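You operate a simulated robot arm through the tools that you are given. There is no shell and no other tool.

The job below is to be done with a simulated two-armed robot. You get a single attempt, and the scene is never put back.

TASK
Empty and shut the ball cleaner, wipe the splash off its lid, turn the knob to START.
Fine: the ball goes on the cream tray; use the cream pad from beside the cream tray and put it back. What is to be rubbed or washed off counts as gone when no trace of it is left.

Only the result counts: the job must be done as asked and must still hold three seconds after the hand-in. Knocking over, shifting, dropping, spilling or breaking anything else fails it. Lids that push on must go on centred and level and be pressed home; caps that screw on are set level and turned clockwise until they are tight.

THE ROBOT
Two 7-joint arms with two-finger parallel grippers on one trunk that stands fixed in place. Base frame: the origin is at the foot of the trunk, x ahead of it, y to its left, z up. Readings come in m, degrees, newtons and seconds.
The left shoulder is at [0.07, 0.188, 1.29], the right one opposite. With the tool pointing down near the work surface each hand reaches from about 0.24 to 0.78 m from the base axis, measured 20 degrees to its own side. Payload 3.91 kg a hand.
Tool frame (each hand has its own): the origin (TCP) lies between the finger pads and is the grasp point; the fingertips stand 0.03 m ahead of it; z points along the fingers, y is the line along which they close. The gripper opens to 0.11 m. The fingers are 0.02 m wide and 0.01 m thick; the gripper's body (0.048 by 0.112 m) begins 0.055 m behind the TCP.
Orientation is that of the tool frame in the base frame, as [roll, pitch, yaw] about the fixed x, y, z axes, in that order (R = Rz(yaw) Ry(pitch) Rx(roll)). With the fingers straight down and closing along the base's y, the tool's x points along the base's -x, its y along +y and its z along -z.

THE INTERFACE
- The arms move only by the tool play_rows. It takes "left_deltas", "right_deltas" or both (then of equal length, played together; a hand with none holds still); each is a list of rows, each a list of 7 numbers: the opening, from 0 (shut) to 1 (fully open), then the shift along the tool's x, y, z in cm, then the turn, a rotation vector about the tool's x, y, z in degrees. In form: [[grip, dx, dy, dz, wx, wy, wz], ...]. A call has 1 to 20 rows; each row shifts and turns the commanded pose from where the row before left it, along the tool's axes as they then stand. A row lasts 0.2 s, in which the tool goes at most 0.05 m and 8.6 degrees; a call with a longer step from one row to the next is refused whole, and so is a gripper value outside its range. Where a pose cannot be reached the arm comes as near as it can. A force on the tool above 40 N (or 10 N above the force at the start of the call, whichever is more), or a blocked arm, ends the call early, and 0.2 s more pass. Each finger travels about 0.072 m/s and halts on what it meets, pressing with about 29 N; the grip force reading is that of the motor and also rises with nothing between the fingers. The clock runs only during rows and for 0.2 s after the last one: add rows that do not move to give the fingers time. It gives the time, the measured TCP pose, the force on the tool (base axes), the opening and the grip force at its end, in the units of the frame above (readings bear some noise), with the torque about the TCP (base axes, N m) and any sound that the robot's microphone picked up, and new pictures: "show" is both (left out), scene, wrist or none (wrist: the cameras of the hands that moved).
- Cameras (640 x 400 px; columns grow to the right, rows downward): "scene" is now at [0.1296, 0.0319, 1.5112]; the picture's right is [0.37, -0.93, 0.00], its down [-0.61, -0.24, -0.75] and it looks along [0.70, 0.28, -0.66] (base axes); focal length 313 px, centre (320, 200). "left" rides on the left gripper at [0.072, -0.017, -0.103] in its tool frame; the picture's right is [0.23, 0.97, 0.00], its down [-0.76, 0.18, -0.62] and it looks along [-0.61, 0.14, 0.78] (tool axes); focal length 222 px, centre (320, 200). "right" rides on the right gripper at [0.072, 0.017, -0.103] in its tool frame; the picture's right is [-0.23, 0.97, 0.00], its down [-0.76, -0.18, -0.62] and it looks along [-0.61, -0.14, 0.78] (tool axes); focal length 222 px, centre (320, 200). There is no depth. A picture from a camera that has moved, and an enlarged one, comes with that camera's place and axes in the base frame and with its lens.
- lift_body(by): slides the trunk up (or, below 0, down) by that many m; the arms and the scene camera ride with it, the base frame stays. It gives what a move gives, with no picture.
- pan_tilt(pan, tilt): turns the head with the scene camera to pan (to the left, within 86 degrees either way) and tilt (down, from -29 to 69), counted from straight ahead of the robot. It gives what a move gives, and a new picture of the scene camera.
- zoom(camera, box): a new picture of the part [left, top, right, bottom] of that camera's present view, enlarged. The clock stands still meanwhile.
- job_done(): hands the job in; it is judged then, once.

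Places have to be worked out from the pictures, the camera data and where the tool is seen. Open the grippers and draw the arms clear of the work before you hand the job in, unless the task says otherwise.

The tools are called after "Emit:" by a JSON object that holds its "method" and its "body". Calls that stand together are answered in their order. play_rows: Moves the arms, as the interface text tells. Its arguments: {"type":"object","properties":{"left_deltas":{"type":"array","items":{"type":"array","items":{"type":"number"}}},"right_deltas":{"type":"array","items":{"type":"array","items":{"type":"number"}}},"show":{"type":"string","enum":["both","scene","wrist","none"]}},"required":[]} The other tools are called the same way: lift_body (by) slides the trunk up or down; pan_tilt (pan, tilt) turns the head that bears the scene camera; zoom (camera, box) takes an enlarged picture of a part of a camera's view; job_done () hands the job in.

At the start:

```text
clock: 0.0
left_ee_pos: [0.4187, 0.4754, 1.2617]
left_tool_rot: [-180.0, 0.0, -179.9]
left_contact_force: [0.7, 0.6, -0.2]
left_ft_torque: [-0.01, -0.01, 0.0]
left_gripper_width: 0.1099
left_grasp_force: 0.1
right_ee_pos: [0.3862, 0.0306, 1.3158]
right_tool_rot: [180.0, 0.0, 179.9]
right_contact_force: [-1.0, 0.2, 0.4]
right_ft_torque: [0.02, -0.01, 0.02]
right_gripper_width: 0.1099
right_grasp_force: 0.0
trunk travel left (down, up): [-0.8, 0.14]
head pan, tilt: [21.7, 41.1]
```

scene: 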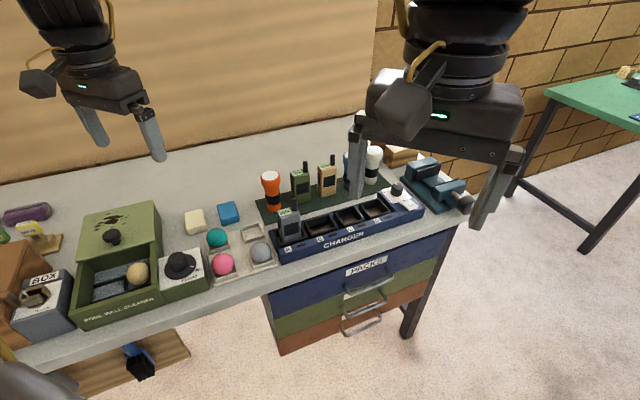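
right: 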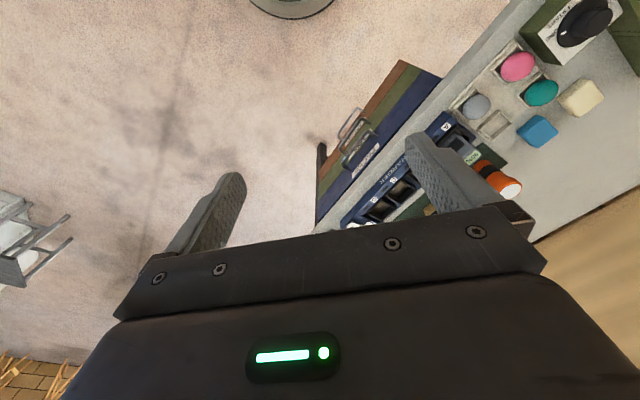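
left: 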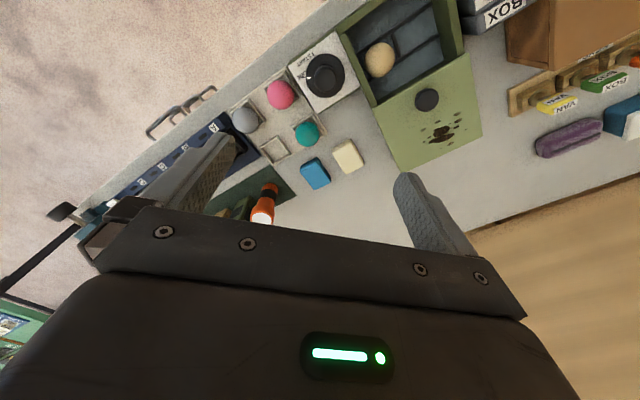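

I'll first look closely at the ball cleaner, the trays and the pads from the scene camera and the left wrist camera.

Emit:
{"method": "zoom", "body": {"camera": "scene", "box": [60, 180, 300, 330]}}

Emit:
{"method": "zoom", "body": {"camera": "left", "box": [220, 0, 540, 200]}}

Emit:
{"method": "zoom", "body": {"camera": "scene", "box": [150, 190, 290, 290]}}

```text
2.67 times, centred on (180, 255) of scene
camera zoom: at [0.1296, 0.0319, 1.5112], right [0.37, -0.93, 0.0], down [-0.61, -0.24, -0.75], along [0.7, 0.28, -0.66], focal length 834 px, centre (693, 53)
```

zoom: 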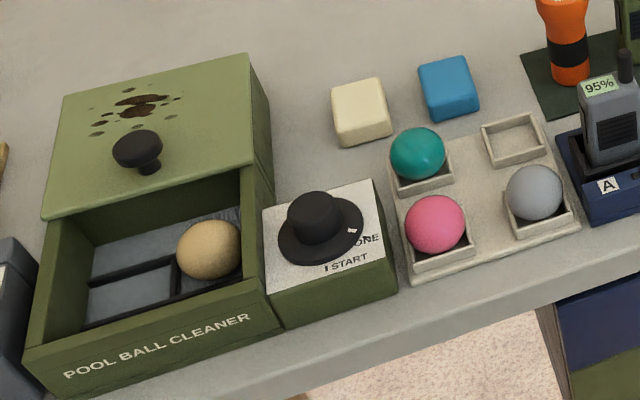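

```text
2.00 times, centred on (380, 100) of left
camera zoom: at [0.3457, 0.4584, 1.3653], right [-0.23, 0.97, 0.0], down [0.76, 0.18, 0.62], along [0.61, 0.14, -0.78], focal length 444 px, centre (200, 400)
```

zoom: 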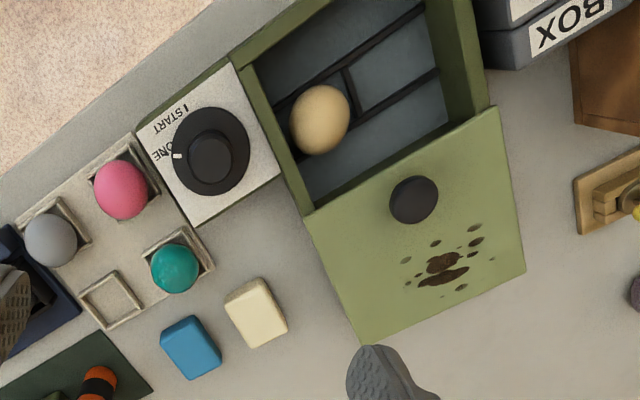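

```text
4.00 times, centred on (220, 240) of scene
camera zoom: at [0.1296, 0.0319, 1.5112], right [0.37, -0.93, 0.0], down [-0.61, -0.24, -0.75], along [0.7, 0.28, -0.66], focal length 1250 px, centre (720, 40)
```

zoom: 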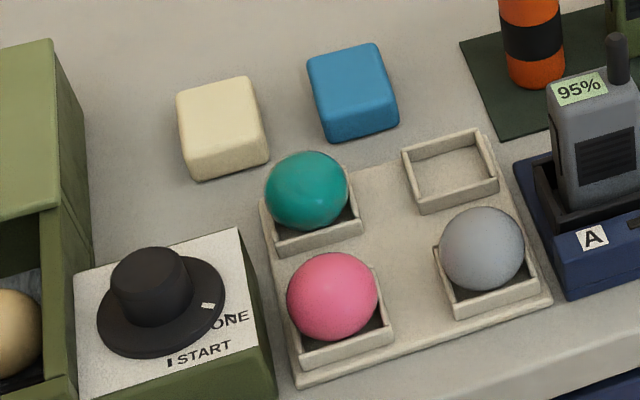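

The cleaner is a box with a sliding lid (knob on the lid, dark splash near it), the ball is inside, and the tray has one empty cup. I'll turn the head to centre on the cleaner.

Emit:
{"method": "pan_tilt", "body": {"pan": 45, "tilt": 48}}

```text
clock: 0.9
left_ee_pos: [0.4186, 0.475, 1.2618]
left_tool_rot: [179.9, 0.0, -180.0]
left_contact_force: [-0.9, 0.0, 0.1]
left_ft_torque: [0.0, 0.0, -0.03]
left_gripper_width: 0.11
left_grasp_force: 0.0
right_ee_pos: [0.3857, 0.0309, 1.3157]
right_tool_rot: [180.0, 0.0, -180.0]
right_contact_force: [0.0, 0.9, -0.6]
right_ft_torque: [0.01, -0.03, 0.02]
right_gripper_width: 0.11
right_grasp_force: 0.1
trunk travel left (down, up): [-0.8, 0.14]
head pan, tilt: [45.0, 48.0]
camera scene: at [0.107, 0.0564, 1.5013], right [0.71, -0.71, 0.0], down [-0.53, -0.53, -0.67], along [0.47, 0.47, -0.74], focal length 313 px, centre (320, 200)
```

scene: 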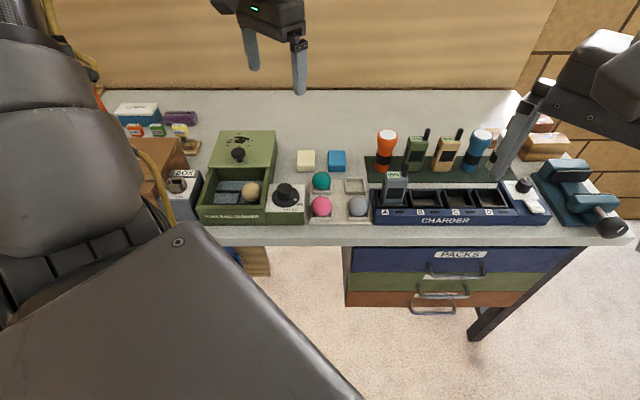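

The table lies square to the view at pan 45. I'll zoom in for precise pixel coordinates.

Emit:
{"method": "zoom", "body": {"camera": "scene", "box": [190, 110, 390, 235]}}

Emit:
{"method": "zoom", "body": {"camera": "scene", "box": [100, 90, 260, 190]}}

Emit:
{"method": "zoom", "body": {"camera": "scene", "box": [200, 120, 312, 190]}}

Emit:
{"method": "zoom", "body": {"camera": "left", "box": [220, 0, 540, 200]}}

```text
3.20 times, centred on (290, 172) of scene
camera zoom: at [0.107, 0.0564, 1.5013], right [0.71, -0.71, 0.0], down [-0.53, -0.53, -0.67], along [0.47, 0.47, -0.74], focal length 1000 px, centre (416, 288)
```

zoom: 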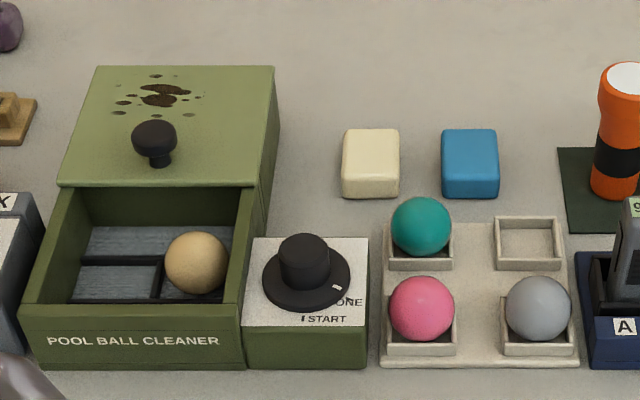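

```text
4.00 times, centred on (180, 140) of scene
camera zoom: at [0.107, 0.0564, 1.5013], right [0.71, -0.71, 0.0], down [-0.53, -0.53, -0.67], along [0.47, 0.47, -0.74], focal length 1250 px, centre (880, 440)
```

zoom: 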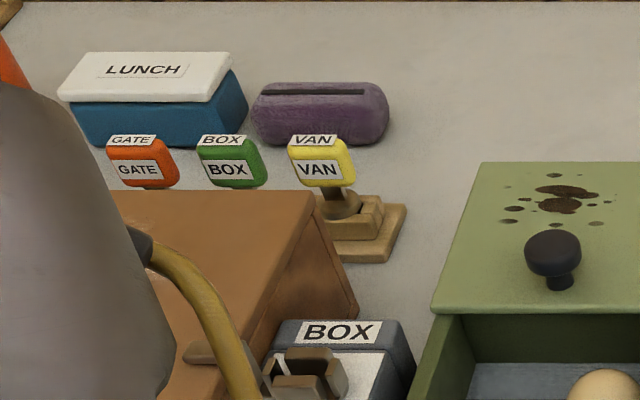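

```text
5.71 times, centred on (256, 155) of scene
camera zoom: at [0.107, 0.0564, 1.5013], right [0.71, -0.71, 0.0], down [-0.53, -0.53, -0.67], along [0.47, 0.47, -0.74], focal length 1786 px, centre (686, 457)
```

zoom: 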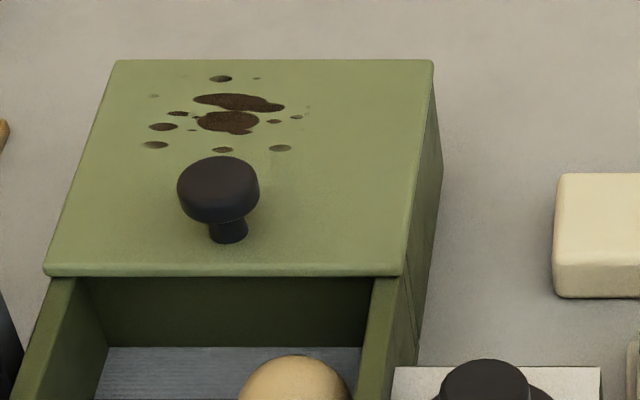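

```text
2.00 times, centred on (380, 100) of left
camera zoom: at [0.3457, 0.4583, 1.3654], right [-0.23, 0.97, 0.0], down [0.76, 0.18, 0.62], along [0.61, 0.14, -0.78], focal length 444 px, centre (200, 400)
```

zoom: 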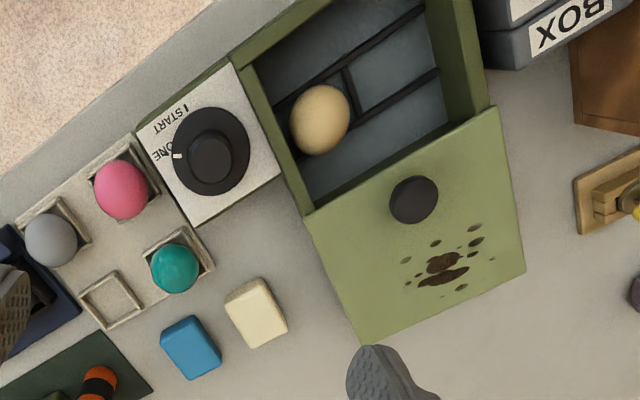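

I need more detail on how the lid sits on the box, so I zoom tighter on the cleaner's walls and the knob unit.

Emit:
{"method": "zoom", "body": {"camera": "scene", "box": [195, 165, 275, 230]}}

Emit:
{"method": "zoom", "body": {"camera": "scene", "box": [240, 150, 320, 230]}}

Emit:
{"method": "zoom", "body": {"camera": "left", "box": [330, 0, 500, 110]}}

Emit:
{"method": "zoom", "body": {"camera": "left", "box": [270, 20, 370, 120]}}

```text
6.15 times, centred on (235, 198) of scene
camera zoom: at [0.107, 0.0564, 1.5013], right [0.71, -0.71, 0.0], down [-0.53, -0.53, -0.67], along [0.47, 0.47, -0.74], focal length 1924 px, centre (843, 215)
```

zoom: 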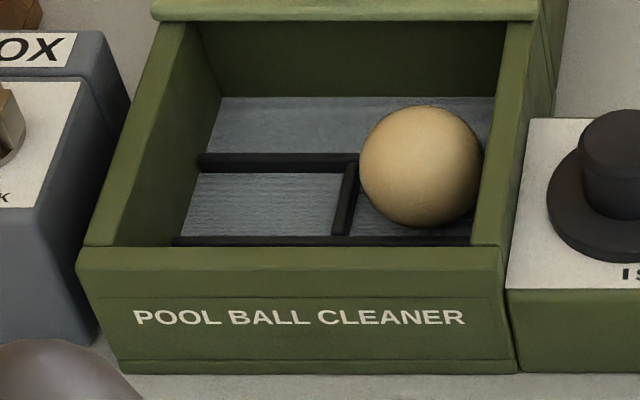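

```text
5.00 times, centred on (280, 190) of scene
camera zoom: at [0.107, 0.0564, 1.5013], right [0.71, -0.71, 0.0], down [-0.53, -0.53, -0.67], along [0.47, 0.47, -0.74], focal length 1563 px, centre (520, 250)
```

zoom: 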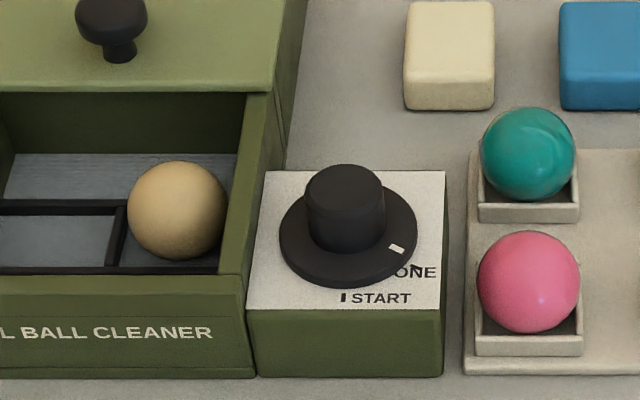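

```text
3.64 times, centred on (415, 55) of left
camera zoom: at [0.3457, 0.4583, 1.3654], right [-0.23, 0.97, 0.0], down [0.76, 0.18, 0.62], along [0.61, 0.14, -0.78], focal length 808 px, centre (-26, 727)
```

zoom: 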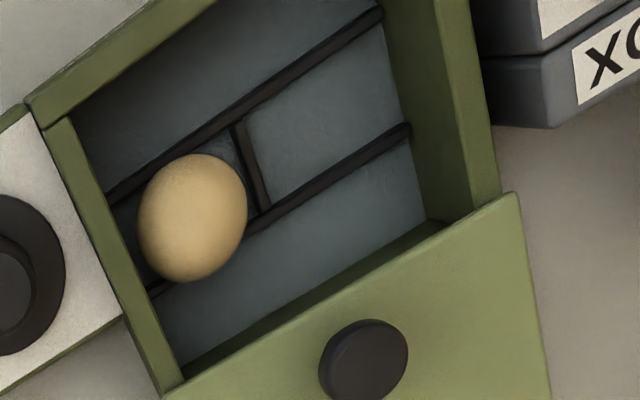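

```text
4.00 times, centred on (320, 70) of left
camera zoom: at [0.3457, 0.4583, 1.3654], right [-0.23, 0.97, 0.0], down [0.76, 0.18, 0.62], along [0.61, 0.14, -0.78], focal length 888 px, centre (320, 720)
```

zoom: 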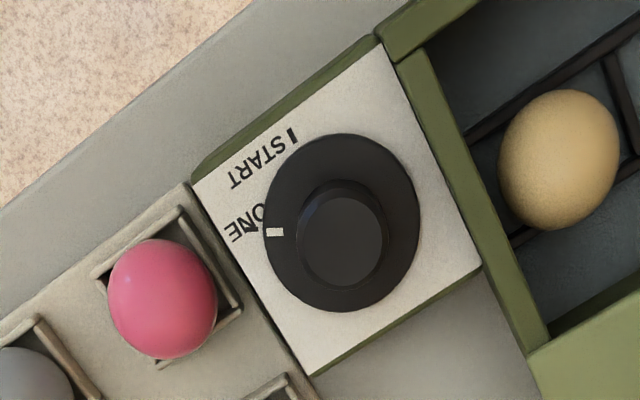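

From triangulation: ball at about (0.371, 0.569, 0.915), lid knob at (0.403, 0.648, 0.985), table top at about z 0.88, everything square to a 45° table frame. I turn the left hand 45° so it closes along the table's depth direction and move it above the ball at z≈1.14 for a closer look.

Emit:
{"method": "play_rows", "body": {"left_deltas": [[1, 0, 0, 2, 0, 0, 7.5], [1, 0, 0, 2, 0, 0, 7.5], [1, 0, 0, 2, 0, 0, 7.5], [1, 0, 0, 2, 0, 0, 7.5], [1, 0, 0, 2, 0, 0, 7.5], [1, 0, 0, 2, 0, 0, 7.5], [1, 3.3, 1.1, 0, 0, 0, 0], [1, 3.3, 1.1, 0, 0, 0, 0], [1, 3.4, 1.05, 0, 0, 0, 0], [1, 0, 0, 0, 0, 0, 0]]}}

```text
clock: 3.1
left_ee_pos: [0.3716, 0.5701, 1.1411]
left_tool_rot: [179.9, 0.0, 134.9]
left_contact_force: [0.5, -0.3, -1.0]
left_ft_torque: [-0.02, 0.03, -0.02]
left_gripper_width: 0.11
left_grasp_force: 0.0
right_ee_pos: [0.3845, 0.0314, 1.3166]
right_tool_rot: [180.0, -0.1, -179.9]
right_contact_force: [0.8, -0.4, 0.1]
right_ft_torque: [-0.01, -0.04, -0.01]
right_gripper_width: 0.1098
right_grasp_force: 0.0
trunk travel left (down, up): [-0.8, 0.14]
head pan, tilt: [45.0, 48.0]
camera scene: at [0.1072, 0.0561, 1.5013], right [0.71, -0.71, 0.0], down [-0.53, -0.53, -0.67], along [0.47, 0.47, -0.74], focal length 313 px, centre (320, 200)
camera left: at [0.3081, 0.609, 1.244], right [0.53, 0.85, 0.0], down [0.66, -0.41, 0.62], along [0.53, -0.33, -0.78], focal length 222 px, centre (320, 200)
```

scene: 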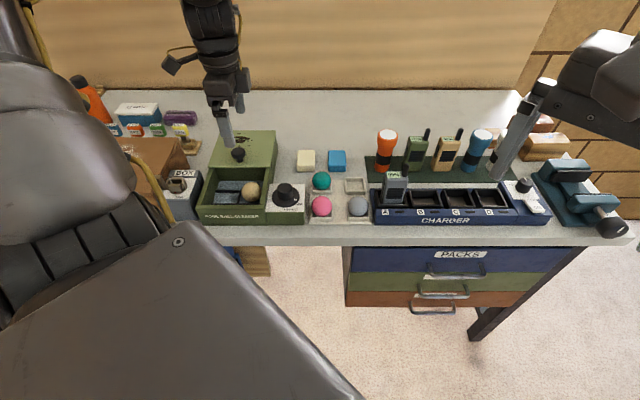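
left: 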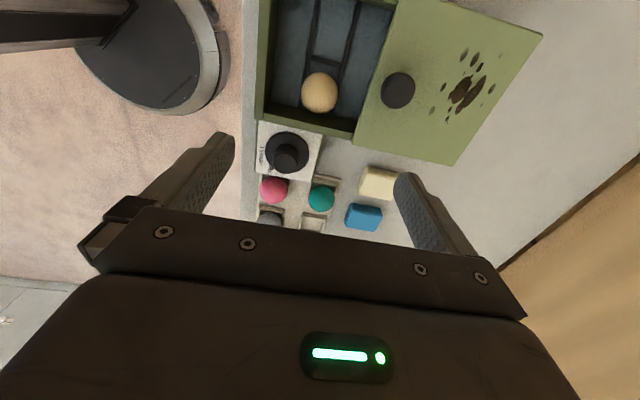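

The hand is above the ball. I zoom in on the wrist view to refine ball, lid and wall positions.

Emit:
{"method": "zoom", "body": {"camera": "left", "box": [240, 0, 400, 100]}}

Emit:
{"method": "zoom", "body": {"camera": "left", "box": [240, 120, 420, 232]}}

Emit:
{"method": "zoom", "body": {"camera": "left", "box": [350, 0, 550, 180]}}

Emit:
{"method": "zoom", "body": {"camera": "scene", "box": [190, 110, 310, 230]}}

```text
4.00 times, centred on (320, 50) of left
camera zoom: at [0.3081, 0.609, 1.244], right [0.53, 0.85, 0.0], down [0.66, -0.41, 0.62], along [0.53, -0.33, -0.78], focal length 888 px, centre (320, 800)
```

zoom: 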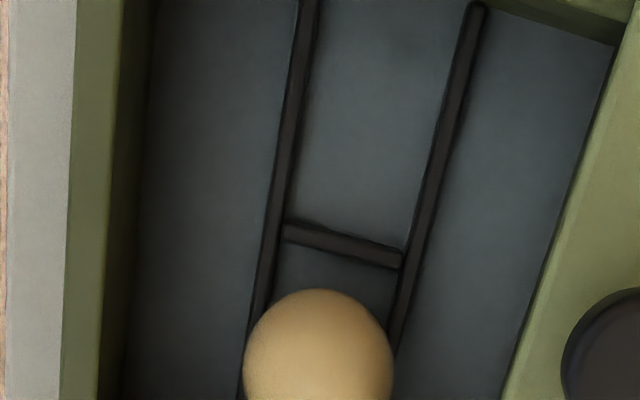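

```text
3.56 times, centred on (330, 176) of left
camera zoom: at [0.3081, 0.609, 1.244], right [0.53, 0.85, 0.0], down [0.66, -0.41, 0.62], along [0.53, -0.33, -0.78], focal length 790 px, centre (284, 285)
```

zoom: 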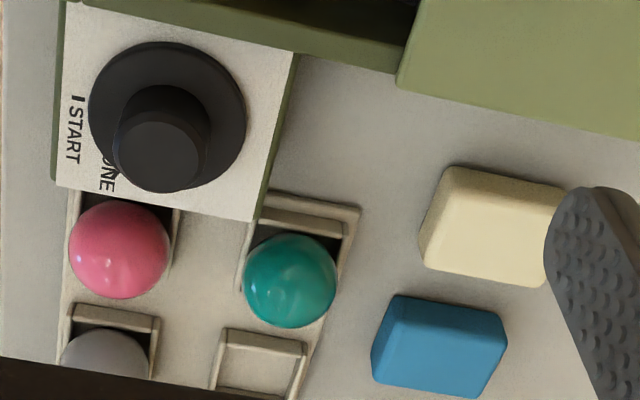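

```text
2.22 times, centred on (450, 90) of left
camera zoom: at [0.3081, 0.609, 1.244], right [0.53, 0.85, 0.0], down [0.66, -0.41, 0.62], along [0.53, -0.33, -0.78], focal length 494 px, centre (31, 444)
```

zoom: 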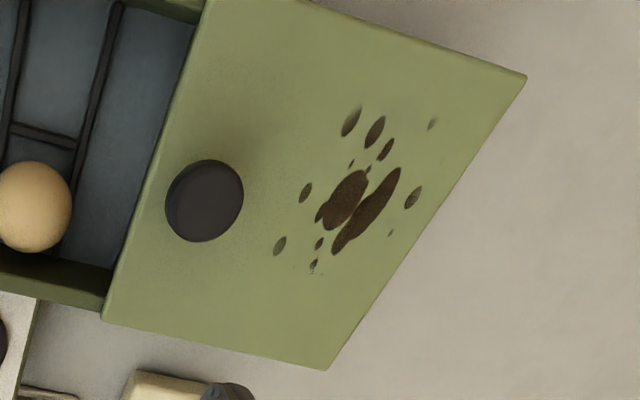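

```text
3.33 times, centred on (250, 170) of scene
camera zoom: at [0.1072, 0.0561, 1.5013], right [0.71, -0.71, 0.0], down [-0.53, -0.53, -0.67], along [0.47, 0.47, -0.74], focal length 1042 px, centre (553, 300)
```

zoom: 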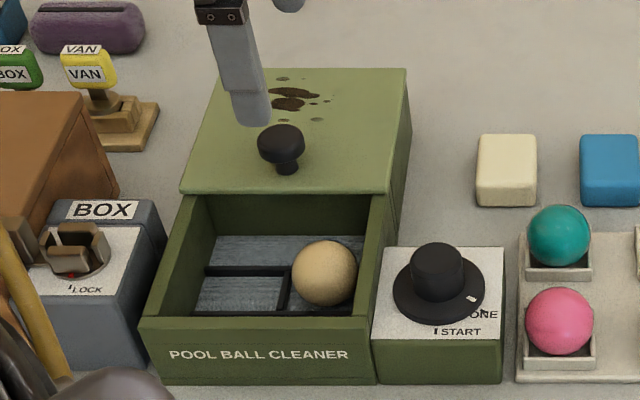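

The two cameras agree: ball centre at table-frame e1≈-0.141, e2≈0.666, z≈0.92; lid front edge at e2≈0.716. I narrow the opening to 72 mm, shift slightly to the front, and descend to z≈1.0 to check.

Emit:
{"method": "play_rows", "body": {"left_deltas": [[0.655, 0, -0.5, 2, 0, 0, 0], [0.655, 0, 0, 3, 0, 0, 0], [0.655, 0, 0, 3, 0, 0, 0], [0.655, 0, 0, 3, 0, 0, 0], [0.655, 0, 0, 2.5, 0, 0, 0], [0.655, 0, 0, 0, 0, 0, 0]]}}

```text
clock: 4.5
left_ee_pos: [0.3664, 0.5651, 1.0075]
left_tool_rot: [-180.0, 0.0, 135.0]
left_contact_force: [-0.7, 1.1, 0.5]
left_ft_torque: [0.03, -0.01, 0.0]
left_gripper_width: 0.072
left_grasp_force: 0.0
right_ee_pos: [0.3844, 0.0306, 1.3159]
right_tool_rot: [-179.9, 0.1, 180.0]
right_contact_force: [-1.3, 0.5, 0.3]
right_ft_torque: [0.02, 0.0, 0.0]
right_gripper_width: 0.11
right_grasp_force: 0.1
trunk travel left (down, up): [-0.8, 0.14]
head pan, tilt: [45.0, 48.0]
camera scene: at [0.1066, 0.0561, 1.5014], right [0.71, -0.71, 0.0], down [-0.53, -0.53, -0.67], along [0.47, 0.47, -0.74], focal length 313 px, centre (320, 200)
camera left: at [0.3036, 0.6043, 1.1106], right [0.53, 0.85, 0.0], down [0.66, -0.41, 0.62], along [0.53, -0.33, -0.78], focal length 222 px, centre (320, 200)
```

scene: 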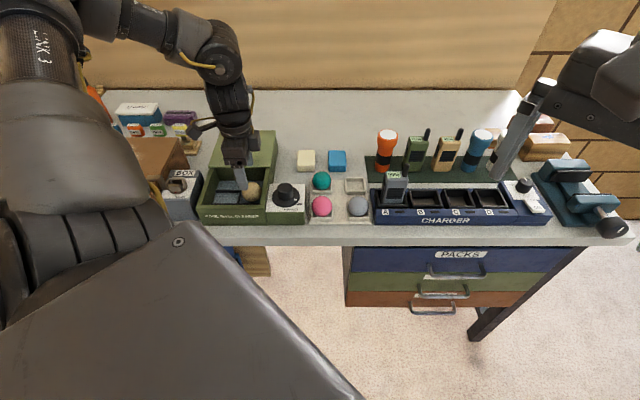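
left: 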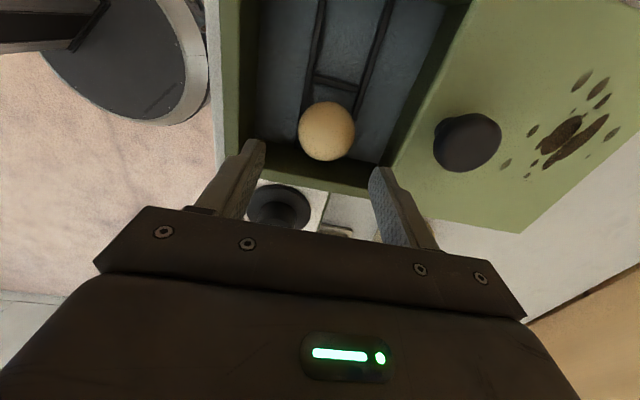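

Alignment is good (ball recomputed at e1 -0.141, e2 0.665). I descend the last 7.7 cm and close on the ball.

Emit:
{"method": "play_rows", "body": {"left_deltas": [[0.655, 0, 0.2, 2.5, 0, 0, 0], [0.655, 0, 0, 2.5, 0, 0, 0], [0.655, 0, 0, 1.5, 0, 0, 0], [0.655, 0, 0, 1.2, 0, 0, 0], [0.655, 0, 0, 0, 0, 0, 0]]}}

```text
clock: 5.7
left_ee_pos: [0.3688, 0.566, 0.9289]
left_tool_rot: [180.0, 0.0, 135.0]
left_contact_force: [-0.3, -0.6, 0.8]
left_ft_torque: [-0.01, 0.02, 0.01]
left_gripper_width: 0.0722
left_grasp_force: 0.1
right_ee_pos: [0.3855, 0.0309, 1.3158]
right_tool_rot: [-180.0, 0.0, 179.9]
right_contact_force: [-0.1, 0.5, 0.3]
right_ft_torque: [0.0, 0.01, -0.03]
right_gripper_width: 0.1101
right_grasp_force: 0.1
trunk travel left (down, up): [-0.8, 0.14]
head pan, tilt: [45.0, 48.0]
camera scene: at [0.1068, 0.0566, 1.5013], right [0.71, -0.71, 0.0], down [-0.53, -0.53, -0.67], along [0.47, 0.47, -0.74], focal length 313 px, centre (320, 200)
camera left: at [0.3054, 0.6061, 1.0328], right [0.53, 0.85, 0.0], down [0.66, -0.41, 0.62], along [0.53, -0.33, -0.78], focal length 222 px, centre (320, 200)
```

scene: 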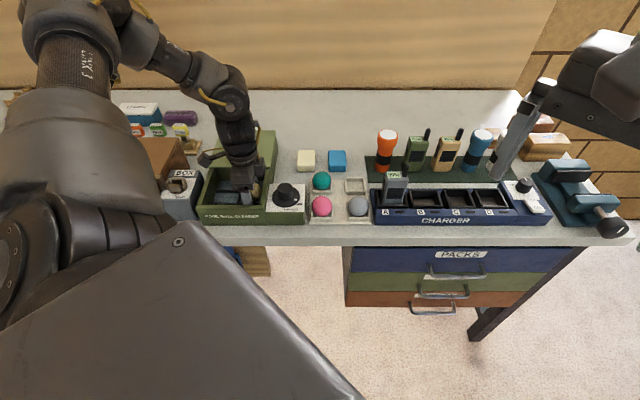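
left: 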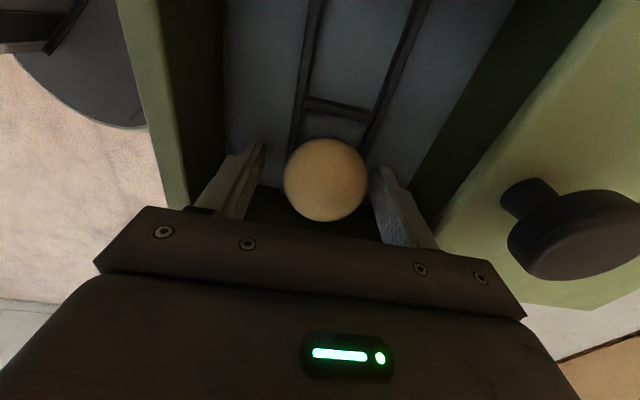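

The ball sits between the fingers with no contact. I close the gripper.

Emit:
{"method": "play_rows", "body": {"left_deltas": [[0.55, 0, 0, 0, 0, 0, 0], [0.4, 0, 0, 0, 0, 0, 0], [0.2, 0, 0, 0, 0, 0, 0], [0.2, 0, 0, 0, 0, 0, 0], [0.2, 0, 0, 0, 0, 0, 0]], "show": "wrist"}}

```text
clock: 6.9
left_ee_pos: [0.3706, 0.5703, 0.9305]
left_tool_rot: [179.7, 0.0, 135.0]
left_contact_force: [13.1, 21.6, 16.6]
left_ft_torque: [1.03, -0.22, -0.41]
left_gripper_width: 0.0535
left_grasp_force: 44.9
right_ee_pos: [0.3855, 0.0327, 1.3158]
right_tool_rot: [-179.9, -0.1, 180.0]
right_contact_force: [-0.1, -0.2, 0.9]
right_ft_torque: [0.01, 0.0, 0.01]
right_gripper_width: 0.11
right_grasp_force: 0.0
trunk travel left (down, up): [-0.8, 0.14]
head pan, tilt: [45.0, 48.0]
camera left: at [0.3076, 0.6081, 1.0326], right [0.53, 0.85, 0.0], down [0.66, -0.41, 0.62], along [0.53, -0.33, -0.78], focal length 222 px, centre (320, 200)
```

left: 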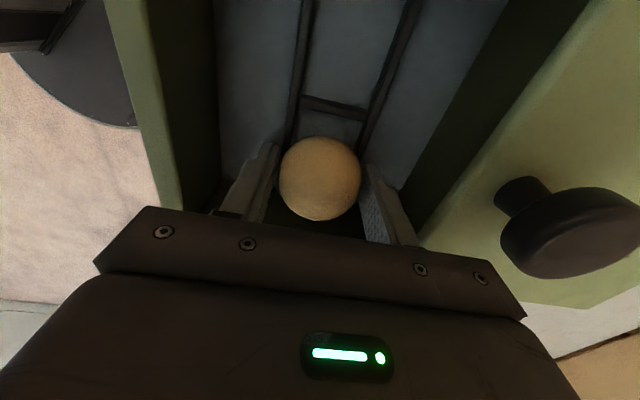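

The ball is gripped (width 53.5 mm); the hand is pulled about 4 mm toward the ball, so I relieve that sideways and lift gently.

Emit:
{"method": "play_rows", "body": {"left_deltas": [[0.2, 0, 0.4, 0, 0, 0, 0], [0.2, 0, 0, -0.5, 0, 0, 0], [0.2, 0, 0, -1, 0, 0, 0], [0.2, 0, 0, -1.5, 0, 0, 0], [0.2, 0, 0, 0, 0, 0, 0]], "show": "wrist"}}

```text
clock: 8.1
left_ee_pos: [0.3711, 0.5675, 0.9621]
left_tool_rot: [179.9, 0.0, 135.1]
left_contact_force: [-0.6, 0.6, 14.0]
left_ft_torque: [0.08, 0.05, 0.06]
left_gripper_width: 0.0431
left_grasp_force: 28.6
right_ee_pos: [0.3843, 0.0303, 1.3158]
right_tool_rot: [180.0, 0.0, -180.0]
right_contact_force: [-0.2, -0.5, 0.1]
right_ft_torque: [-0.01, -0.02, -0.01]
right_gripper_width: 0.11
right_grasp_force: 0.0
trunk travel left (down, up): [-0.8, 0.14]
head pan, tilt: [45.0, 48.0]
camera left: at [0.3083, 0.6085, 1.065], right [0.53, 0.85, 0.0], down [0.66, -0.41, 0.62], along [0.53, -0.33, -0.78], focal length 222 px, centre (320, 200)
```

left: 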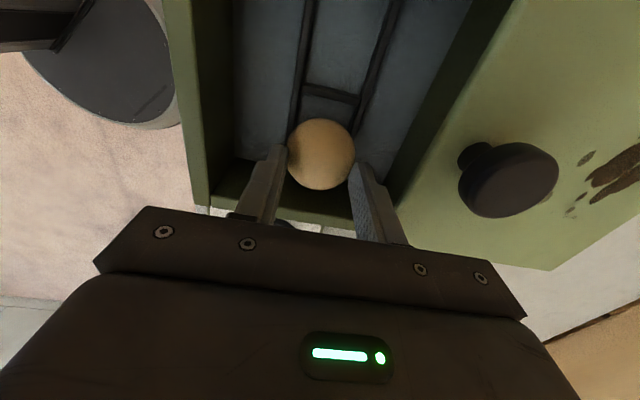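

The fingers slid up over the ball (width fell to 43 mm), so the grip was above its equator; the ball still lies in its slot. I reopen, centre on it and go lower.

Emit:
{"method": "play_rows", "body": {"left_deltas": [[0.62, 0, 0, 0, 0, 0, 0], [0.62, 0, 0, 0, 0, 0, 0], [0.62, 0, 0.2, 0, 0, 0, 0]], "show": "both"}}

Emit:
{"method": "zoom", "body": {"camera": "scene", "box": [195, 130, 315, 230]}}

Emit:
{"method": "zoom", "body": {"camera": "left", "box": [220, 60, 460, 240]}}

```text
clock: 8.9
left_ee_pos: [0.3741, 0.5704, 0.9607]
left_tool_rot: [180.0, 0.0, 135.0]
left_contact_force: [0.8, 0.5, -0.5]
left_ft_torque: [0.0, -0.01, 0.01]
left_gripper_width: 0.0682
left_grasp_force: 0.0
right_ee_pos: [0.3859, 0.0303, 1.3159]
right_tool_rot: [180.0, 0.1, 180.0]
right_contact_force: [-0.5, 0.7, -0.4]
right_ft_torque: [-0.02, -0.01, 0.01]
right_gripper_width: 0.1097
right_grasp_force: 0.2
trunk travel left (down, up): [-0.8, 0.14]
head pan, tilt: [45.0, 48.0]
camera scene: at [0.1069, 0.0564, 1.5013], right [0.71, -0.71, 0.0], down [-0.53, -0.53, -0.67], along [0.47, 0.47, -0.74], focal length 313 px, centre (320, 200)
camera left: at [0.3099, 0.6102, 1.0636], right [0.53, 0.85, 0.0], down [0.66, -0.41, 0.62], along [0.53, -0.33, -0.78], focal length 222 px, centre (320, 200)
```

scene: 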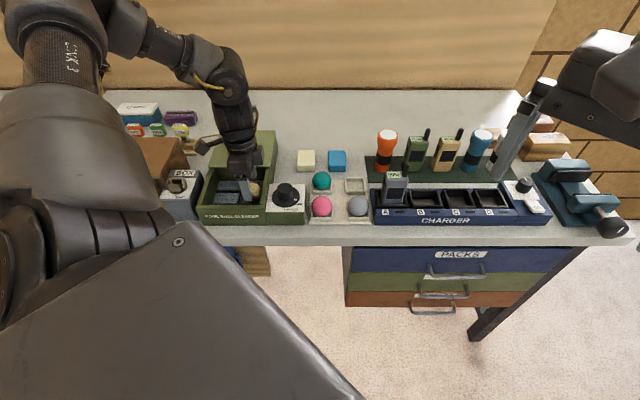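
left: 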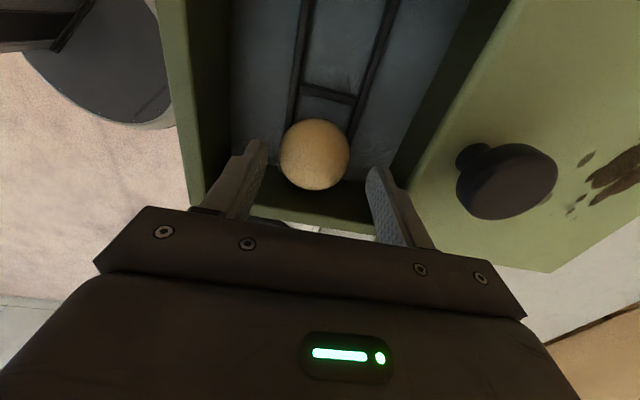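

```text
4.00 times, centred on (255, 180) of scene
camera zoom: at [0.1069, 0.0564, 1.5013], right [0.71, -0.71, 0.0], down [-0.53, -0.53, -0.67], along [0.47, 0.47, -0.74], focal length 1250 px, centre (580, 280)
```

zoom: 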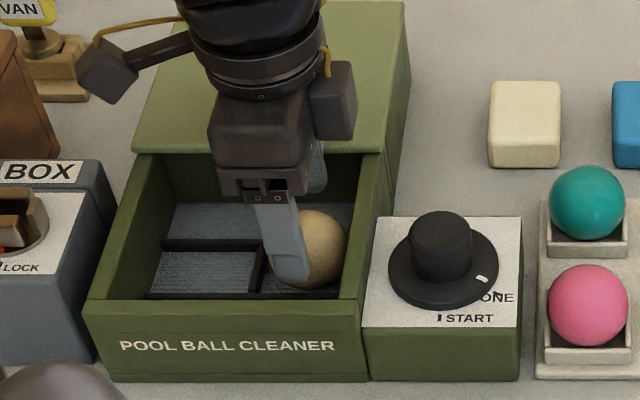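

```text
2.22 times, centred on (340, 150) of left
camera zoom: at [0.3099, 0.6102, 1.0636], right [0.53, 0.85, 0.0], down [0.66, -0.41, 0.62], along [0.53, -0.33, -0.78], focal length 494 px, centre (276, 311)
```

zoom: 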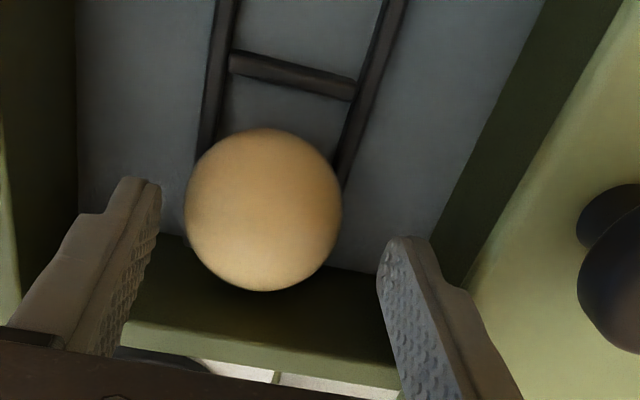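

The scene camera is confirmed accurate against the known fingertip; the ball centre is about z 0.915, radius 26.5 mm. I go down to z≈0.917 with a small centring shift, watching force.

Emit:
{"method": "play_rows", "body": {"left_deltas": [[0.62, -0.15, -0.2, 1, 0, 0, 0], [0.62, 0, 0, 1.5, 0, 0, 0], [0.62, 0, 0, 1.0, 0, 0, 0], [0.62, 0, 0, 0.9, 0, 0, 0], [0.62, 0, 0, 0, 0, 0, 0]], "show": "wrist"}}

```text
clock: 9.9
left_ee_pos: [0.3726, 0.5681, 0.9227]
left_tool_rot: [179.8, -0.2, 134.8]
left_contact_force: [-7.0, 2.4, 23.8]
left_ft_torque: [-0.79, 0.76, -0.06]
left_gripper_width: 0.0698
left_grasp_force: 1.3
right_ee_pos: [0.3831, 0.029, 1.3169]
right_tool_rot: [179.9, 0.1, -180.0]
right_contact_force: [-0.5, -0.2, -0.9]
right_ft_torque: [0.01, 0.0, 0.03]
right_gripper_width: 0.1102
right_grasp_force: 0.1
trunk travel left (down, up): [-0.8, 0.14]
head pan, tilt: [45.0, 48.0]
stopped in row 5 (left hand): the force on the tool passed its limit at 44 N (the readings are from after the stop); the commanded pose is now the measured one
camera left: at [0.3089, 0.6071, 1.0255], right [0.53, 0.85, 0.0], down [0.66, -0.42, 0.62], along [0.53, -0.33, -0.78], focal length 222 px, centre (320, 200)
```

left: 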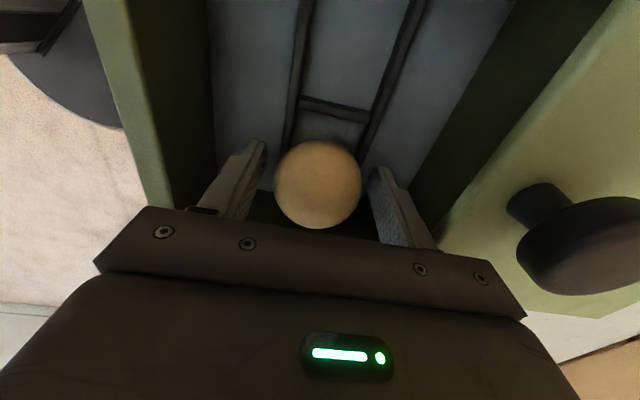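

The fingertips met the bin floor at about z 0.892, so the ball lies between two low black bars (at e2≈0.642 and 0.691) that my first grip likely caught. I raise the tips above the bars (TCP z≈0.935), centre, and close again.

Emit:
{"method": "play_rows", "body": {"left_deltas": [[0.62, 0, 0, -0.6, 0, 0, 0], [0.62, 0, 0.05, -0.7, 0, 0, 0], [0.62, 0, 0, 0, 0, 0, 0], [0.55, 0, 0, 0, 0, 0, 0], [0.45, 0, 0, 0, 0, 0, 0], [0.4, 0, 0, 0, 0, 0, 0], [0.4, 0, 0, 0, 0, 0, 0]], "show": "wrist"}}

Emit:
{"method": "zoom", "body": {"camera": "left", "box": [220, 60, 460, 240]}}

```text
clock: 11.5
left_ee_pos: [0.3746, 0.5697, 0.9337]
left_tool_rot: [179.8, -0.1, 134.9]
left_contact_force: [-1.4, 0.2, 1.2]
left_ft_torque: [-0.01, 0.03, -0.02]
left_gripper_width: 0.0507
left_grasp_force: 29.5
right_ee_pos: [0.3854, 0.0318, 1.3157]
right_tool_rot: [-179.9, -0.1, 180.0]
right_contact_force: [-0.9, 0.0, -0.8]
right_ft_torque: [0.0, 0.05, -0.01]
right_gripper_width: 0.1098
right_grasp_force: 0.0
trunk travel left (down, up): [-0.8, 0.14]
head pan, tilt: [45.0, 48.0]
camera left: at [0.3109, 0.6092, 1.0359], right [0.53, 0.85, 0.0], down [0.66, -0.42, 0.62], along [0.53, -0.33, -0.78], focal length 222 px, centre (320, 200)
```

left: 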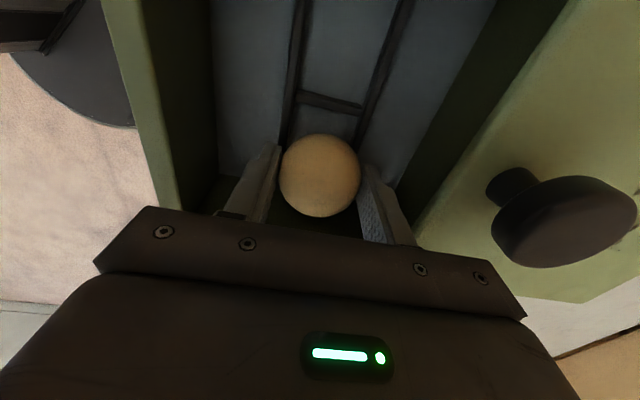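

```text
2.22 times, centred on (340, 150) of left
camera zoom: at [0.3109, 0.6092, 1.0359], right [0.53, 0.85, 0.0], down [0.66, -0.42, 0.62], along [0.53, -0.33, -0.78], focal length 494 px, centre (276, 311)
```

zoom: 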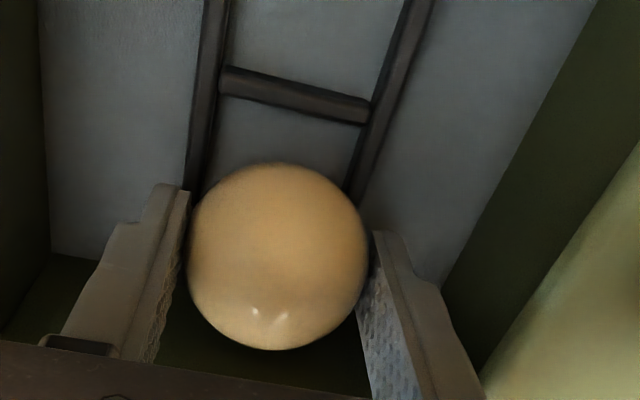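

Width is now 50.7 mm with almost no side force — a clean grip on the ball's equator. I lift slowly and check.

Emit:
{"method": "play_rows", "body": {"left_deltas": [[0.3, 0, 0, -0.2, 0, 0, 0], [0.3, 0, 0, -0.5, 0, 0, 0], [0.3, 0, 0, -1, 0, 0, 0], [0.3, 0, 0, -1, 0, 0, 0], [0.3, 0, 0, 0, 0, 0, 0]], "show": "wrist"}}

```text
clock: 12.7
left_ee_pos: [0.3741, 0.5711, 0.959]
left_tool_rot: [179.9, -0.1, 135.0]
left_contact_force: [-1.0, -0.2, 0.1]
left_ft_torque: [0.03, 0.02, 0.01]
left_gripper_width: 0.0508
left_grasp_force: 29.1
right_ee_pos: [0.3864, 0.0307, 1.3169]
right_tool_rot: [180.0, 0.1, -180.0]
right_contact_force: [-0.8, 0.4, -0.2]
right_ft_torque: [-0.02, -0.01, 0.0]
right_gripper_width: 0.1098
right_grasp_force: 0.0
trunk travel left (down, up): [-0.8, 0.14]
head pan, tilt: [45.0, 48.0]
camera left: at [0.3111, 0.6094, 1.0631], right [0.53, 0.85, 0.0], down [0.66, -0.42, 0.62], along [0.53, -0.33, -0.78], focal length 222 px, centre (320, 200)
```

left: 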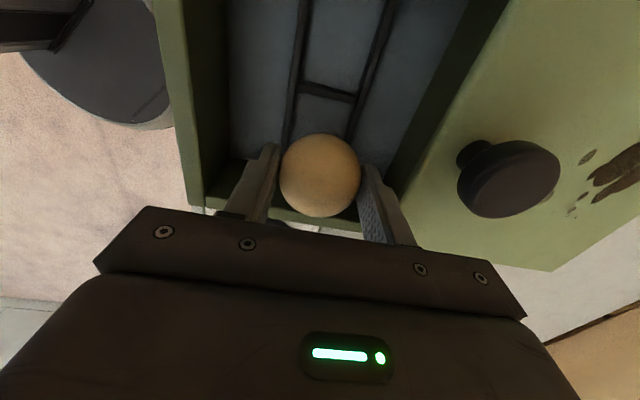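

The ball is held and lifted. I raise straight up clear of the lid knob and look at the empty cup.

Emit:
{"method": "play_rows", "body": {"left_deltas": [[0.3, 0, 0, -3, 0, 0, 0], [0.3, 0, 0, -4, 0, 0, 0], [0.3, 0, 0, -4, 0, 0, 0], [0.3, 0, 0, -4, 0, 0, 0], [0.3, 0, 0, 0, 0, 0, 0]], "show": "wrist"}}

Emit:
{"method": "zoom", "body": {"camera": "scene", "box": [300, 165, 380, 225]}}

Emit:
{"method": "zoom", "body": {"camera": "scene", "box": [285, 135, 405, 225]}}

```text
clock: 13.9
left_ee_pos: [0.3742, 0.5698, 1.1107]
left_tool_rot: [179.9, -0.1, 134.9]
left_contact_force: [0.4, -0.3, -1.4]
left_ft_torque: [-0.02, -0.01, 0.01]
left_gripper_width: 0.0507
left_grasp_force: 28.8
right_ee_pos: [0.3853, 0.0323, 1.316]
right_tool_rot: [-180.0, 0.0, 179.9]
right_contact_force: [0.2, 0.4, -0.2]
right_ft_torque: [-0.01, -0.01, 0.02]
right_gripper_width: 0.11
right_grasp_force: 0.1
trunk travel left (down, up): [-0.8, 0.14]
head pan, tilt: [45.0, 48.0]
camera left: at [0.3109, 0.6097, 1.2141], right [0.53, 0.85, 0.0], down [0.66, -0.42, 0.62], along [0.53, -0.33, -0.78], focal length 222 px, centre (320, 200)
```

left: 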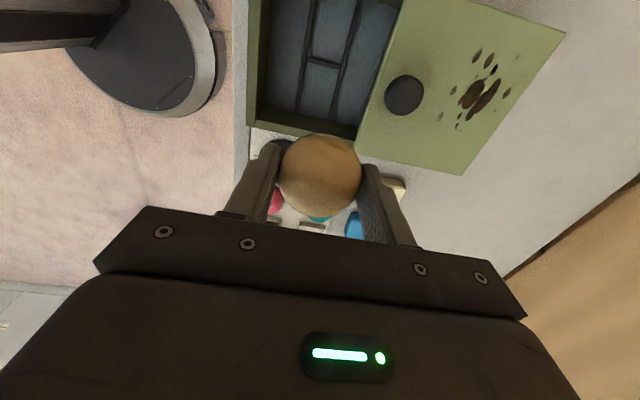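

```text
6.67 times, centred on (340, 195) of scene
camera zoom: at [0.1072, 0.0572, 1.5012], right [0.71, -0.71, 0.0], down [-0.53, -0.53, -0.67], along [0.47, 0.47, -0.74], focal length 2084 px, centre (187, 233)
```

zoom: 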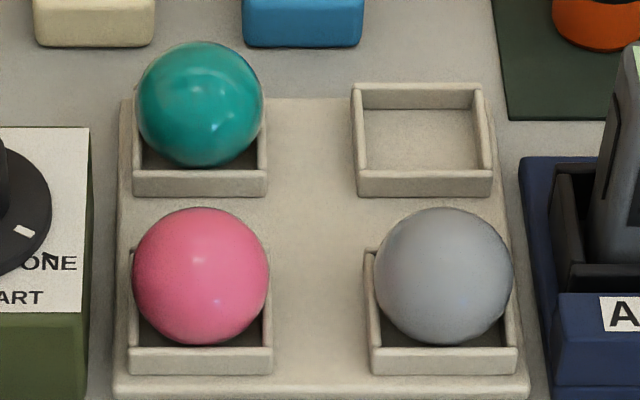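

```text
4.44 times, centred on (345, 180) of scene
camera zoom: at [0.1072, 0.0572, 1.5012], right [0.71, -0.71, 0.0], down [-0.53, -0.53, -0.67], along [0.47, 0.47, -0.74], focal length 1389 px, centre (209, 289)
```

zoom: 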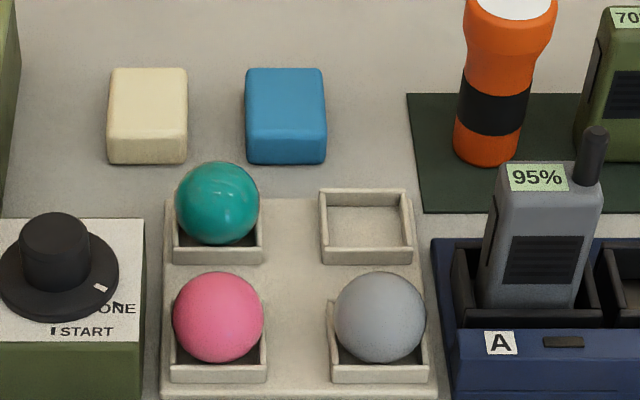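

The cup centre works out near e1≈0.130, e2≈0.71. To pin its height I use the right wrist camera, which also sees the tray.

Emit:
{"method": "zoom", "body": {"camera": "right", "box": [440, 30, 640, 155]}}

Emit:
{"method": "zoom", "body": {"camera": "right", "box": [460, 90, 540, 140]}}

```text
3.20 times, centred on (540, 92) of right
camera zoom: at [0.3127, 0.0484, 1.42], right [0.23, 0.97, 0.0], down [0.76, -0.18, 0.62], along [0.61, -0.14, -0.78], focal length 711 px, centre (-384, 544)
```

zoom: 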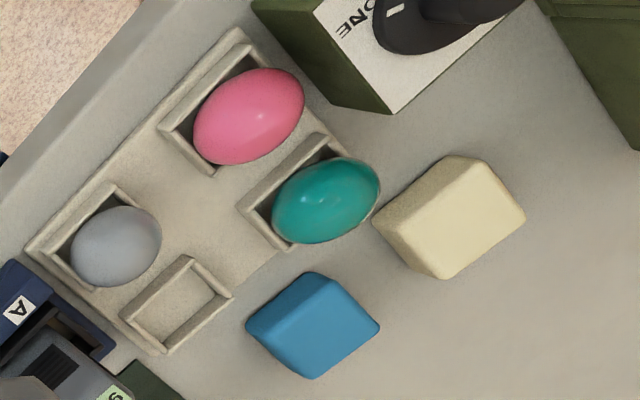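

```text
8.00 times, centred on (500, 115) of right
camera zoom: at [0.3127, 0.0484, 1.42], right [0.23, 0.97, 0.0], down [0.76, -0.18, 0.62], along [0.61, -0.14, -0.78], focal length 1777 px, centre (-1120, 880)
```

zoom: 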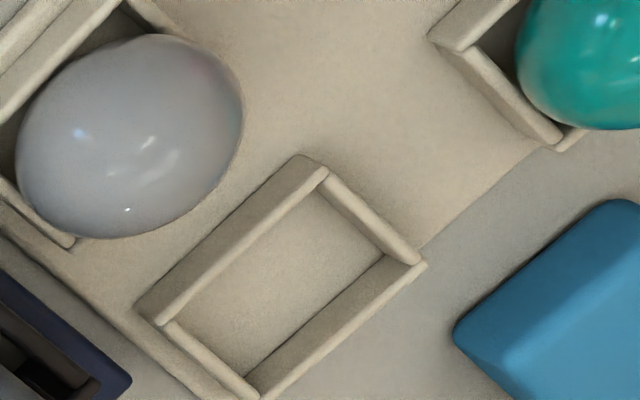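

Combining the views: cup centre ≈ (e1 0.131, e2 0.7125), rim z≈0.90. I carry the ball across at z 1.11.

Emit:
{"method": "play_rows", "body": {"left_deltas": [[0.3, -2.0, 0.3, 0, 0, 0, 0], [0.3, -3.8, 0.6, 0, 0, 0, 0], [0.3, -3.8, 0.6, 0, 0, 0, 0], [0.3, -3.8, 0.7, 0, 0, 0, 0], [0.3, -3.8, 0.7, 0, 0, 0, 0], [0.3, -3.8, 0.6, 0, 0, 0, 0], [0.3, -3.9, 0.6, 0, 0, 0, 0], [0.3, -2.0, 0.4, 0, 0, 0, 0], [0.3, 0, 0, 0, 0, 0, 0]]}}

Emit:
{"method": "zoom", "body": {"camera": "scene", "box": [300, 130, 400, 230]}}

Emit:
{"method": "zoom", "body": {"camera": "left", "box": [180, 0, 460, 240]}}

```text
clock: 15.9
left_ee_pos: [0.5965, 0.4099, 1.1086]
left_tool_rot: [179.8, -0.2, 134.8]
left_contact_force: [-0.2, -0.5, -1.7]
left_ft_torque: [0.01, -0.06, 0.0]
left_gripper_width: 0.0508
left_grasp_force: 29.4
right_ee_pos: [0.3852, 0.0303, 1.315]
right_tool_rot: [179.9, 0.0, -180.0]
right_contact_force: [0.4, -0.4, 0.5]
right_ft_torque: [-0.03, 0.0, 0.02]
right_gripper_width: 0.11
right_grasp_force: 0.1
trunk travel left (down, up): [-0.8, 0.14]
head pan, tilt: [45.0, 48.0]
camera scene: at [0.1064, 0.0571, 1.5013], right [0.71, -0.71, 0.0], down [-0.53, -0.53, -0.67], along [0.47, 0.47, -0.74], focal length 313 px, centre (320, 200)
camera left: at [0.5325, 0.4496, 1.2119], right [0.53, 0.85, 0.0], down [0.66, -0.42, 0.62], along [0.53, -0.33, -0.78], focal length 222 px, centre (320, 200)
```

scene: 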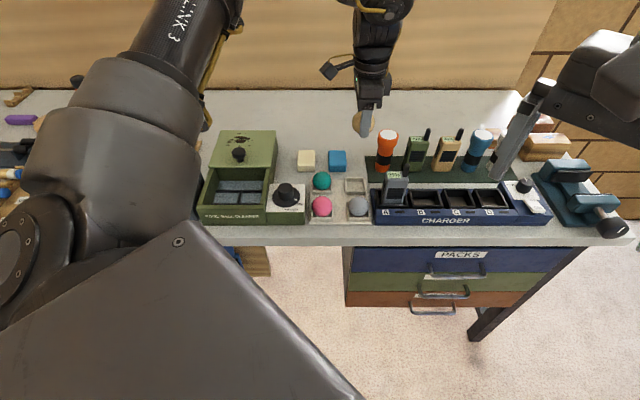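
left: 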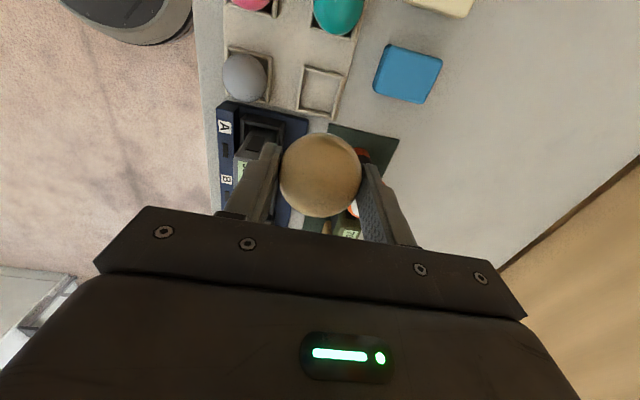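

```text
4.00 times, centred on (350, 180) of scene
camera zoom: at [0.1064, 0.0571, 1.5013], right [0.71, -0.71, 0.0], down [-0.53, -0.53, -0.67], along [0.47, 0.47, -0.74], focal length 1250 px, centre (200, 280)
```

zoom: 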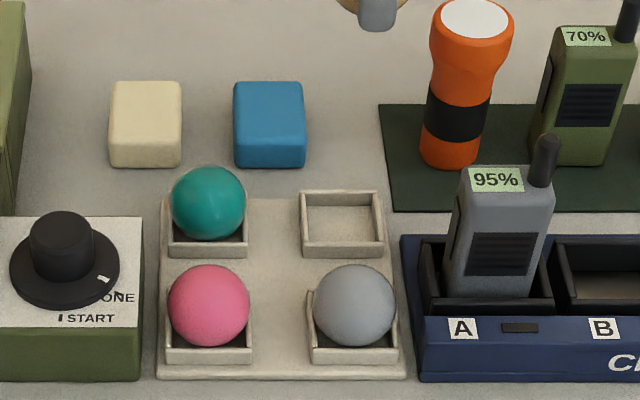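

```text
1.67 times, centred on (320, 120) of left
camera zoom: at [0.5325, 0.4496, 1.2119], right [0.53, 0.85, 0.0], down [0.66, -0.42, 0.62], along [0.53, -0.33, -0.78], focal length 370 px, centre (320, 333)
```

zoom: 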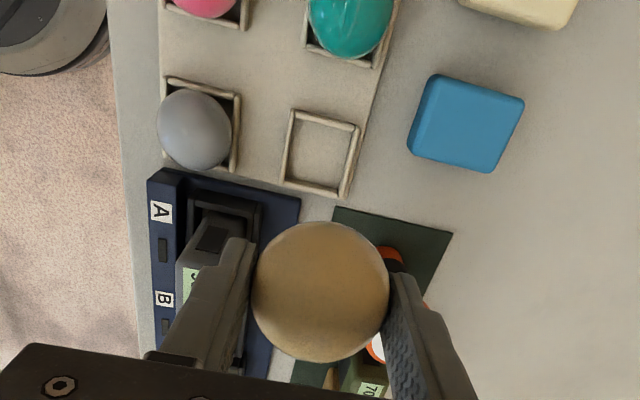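

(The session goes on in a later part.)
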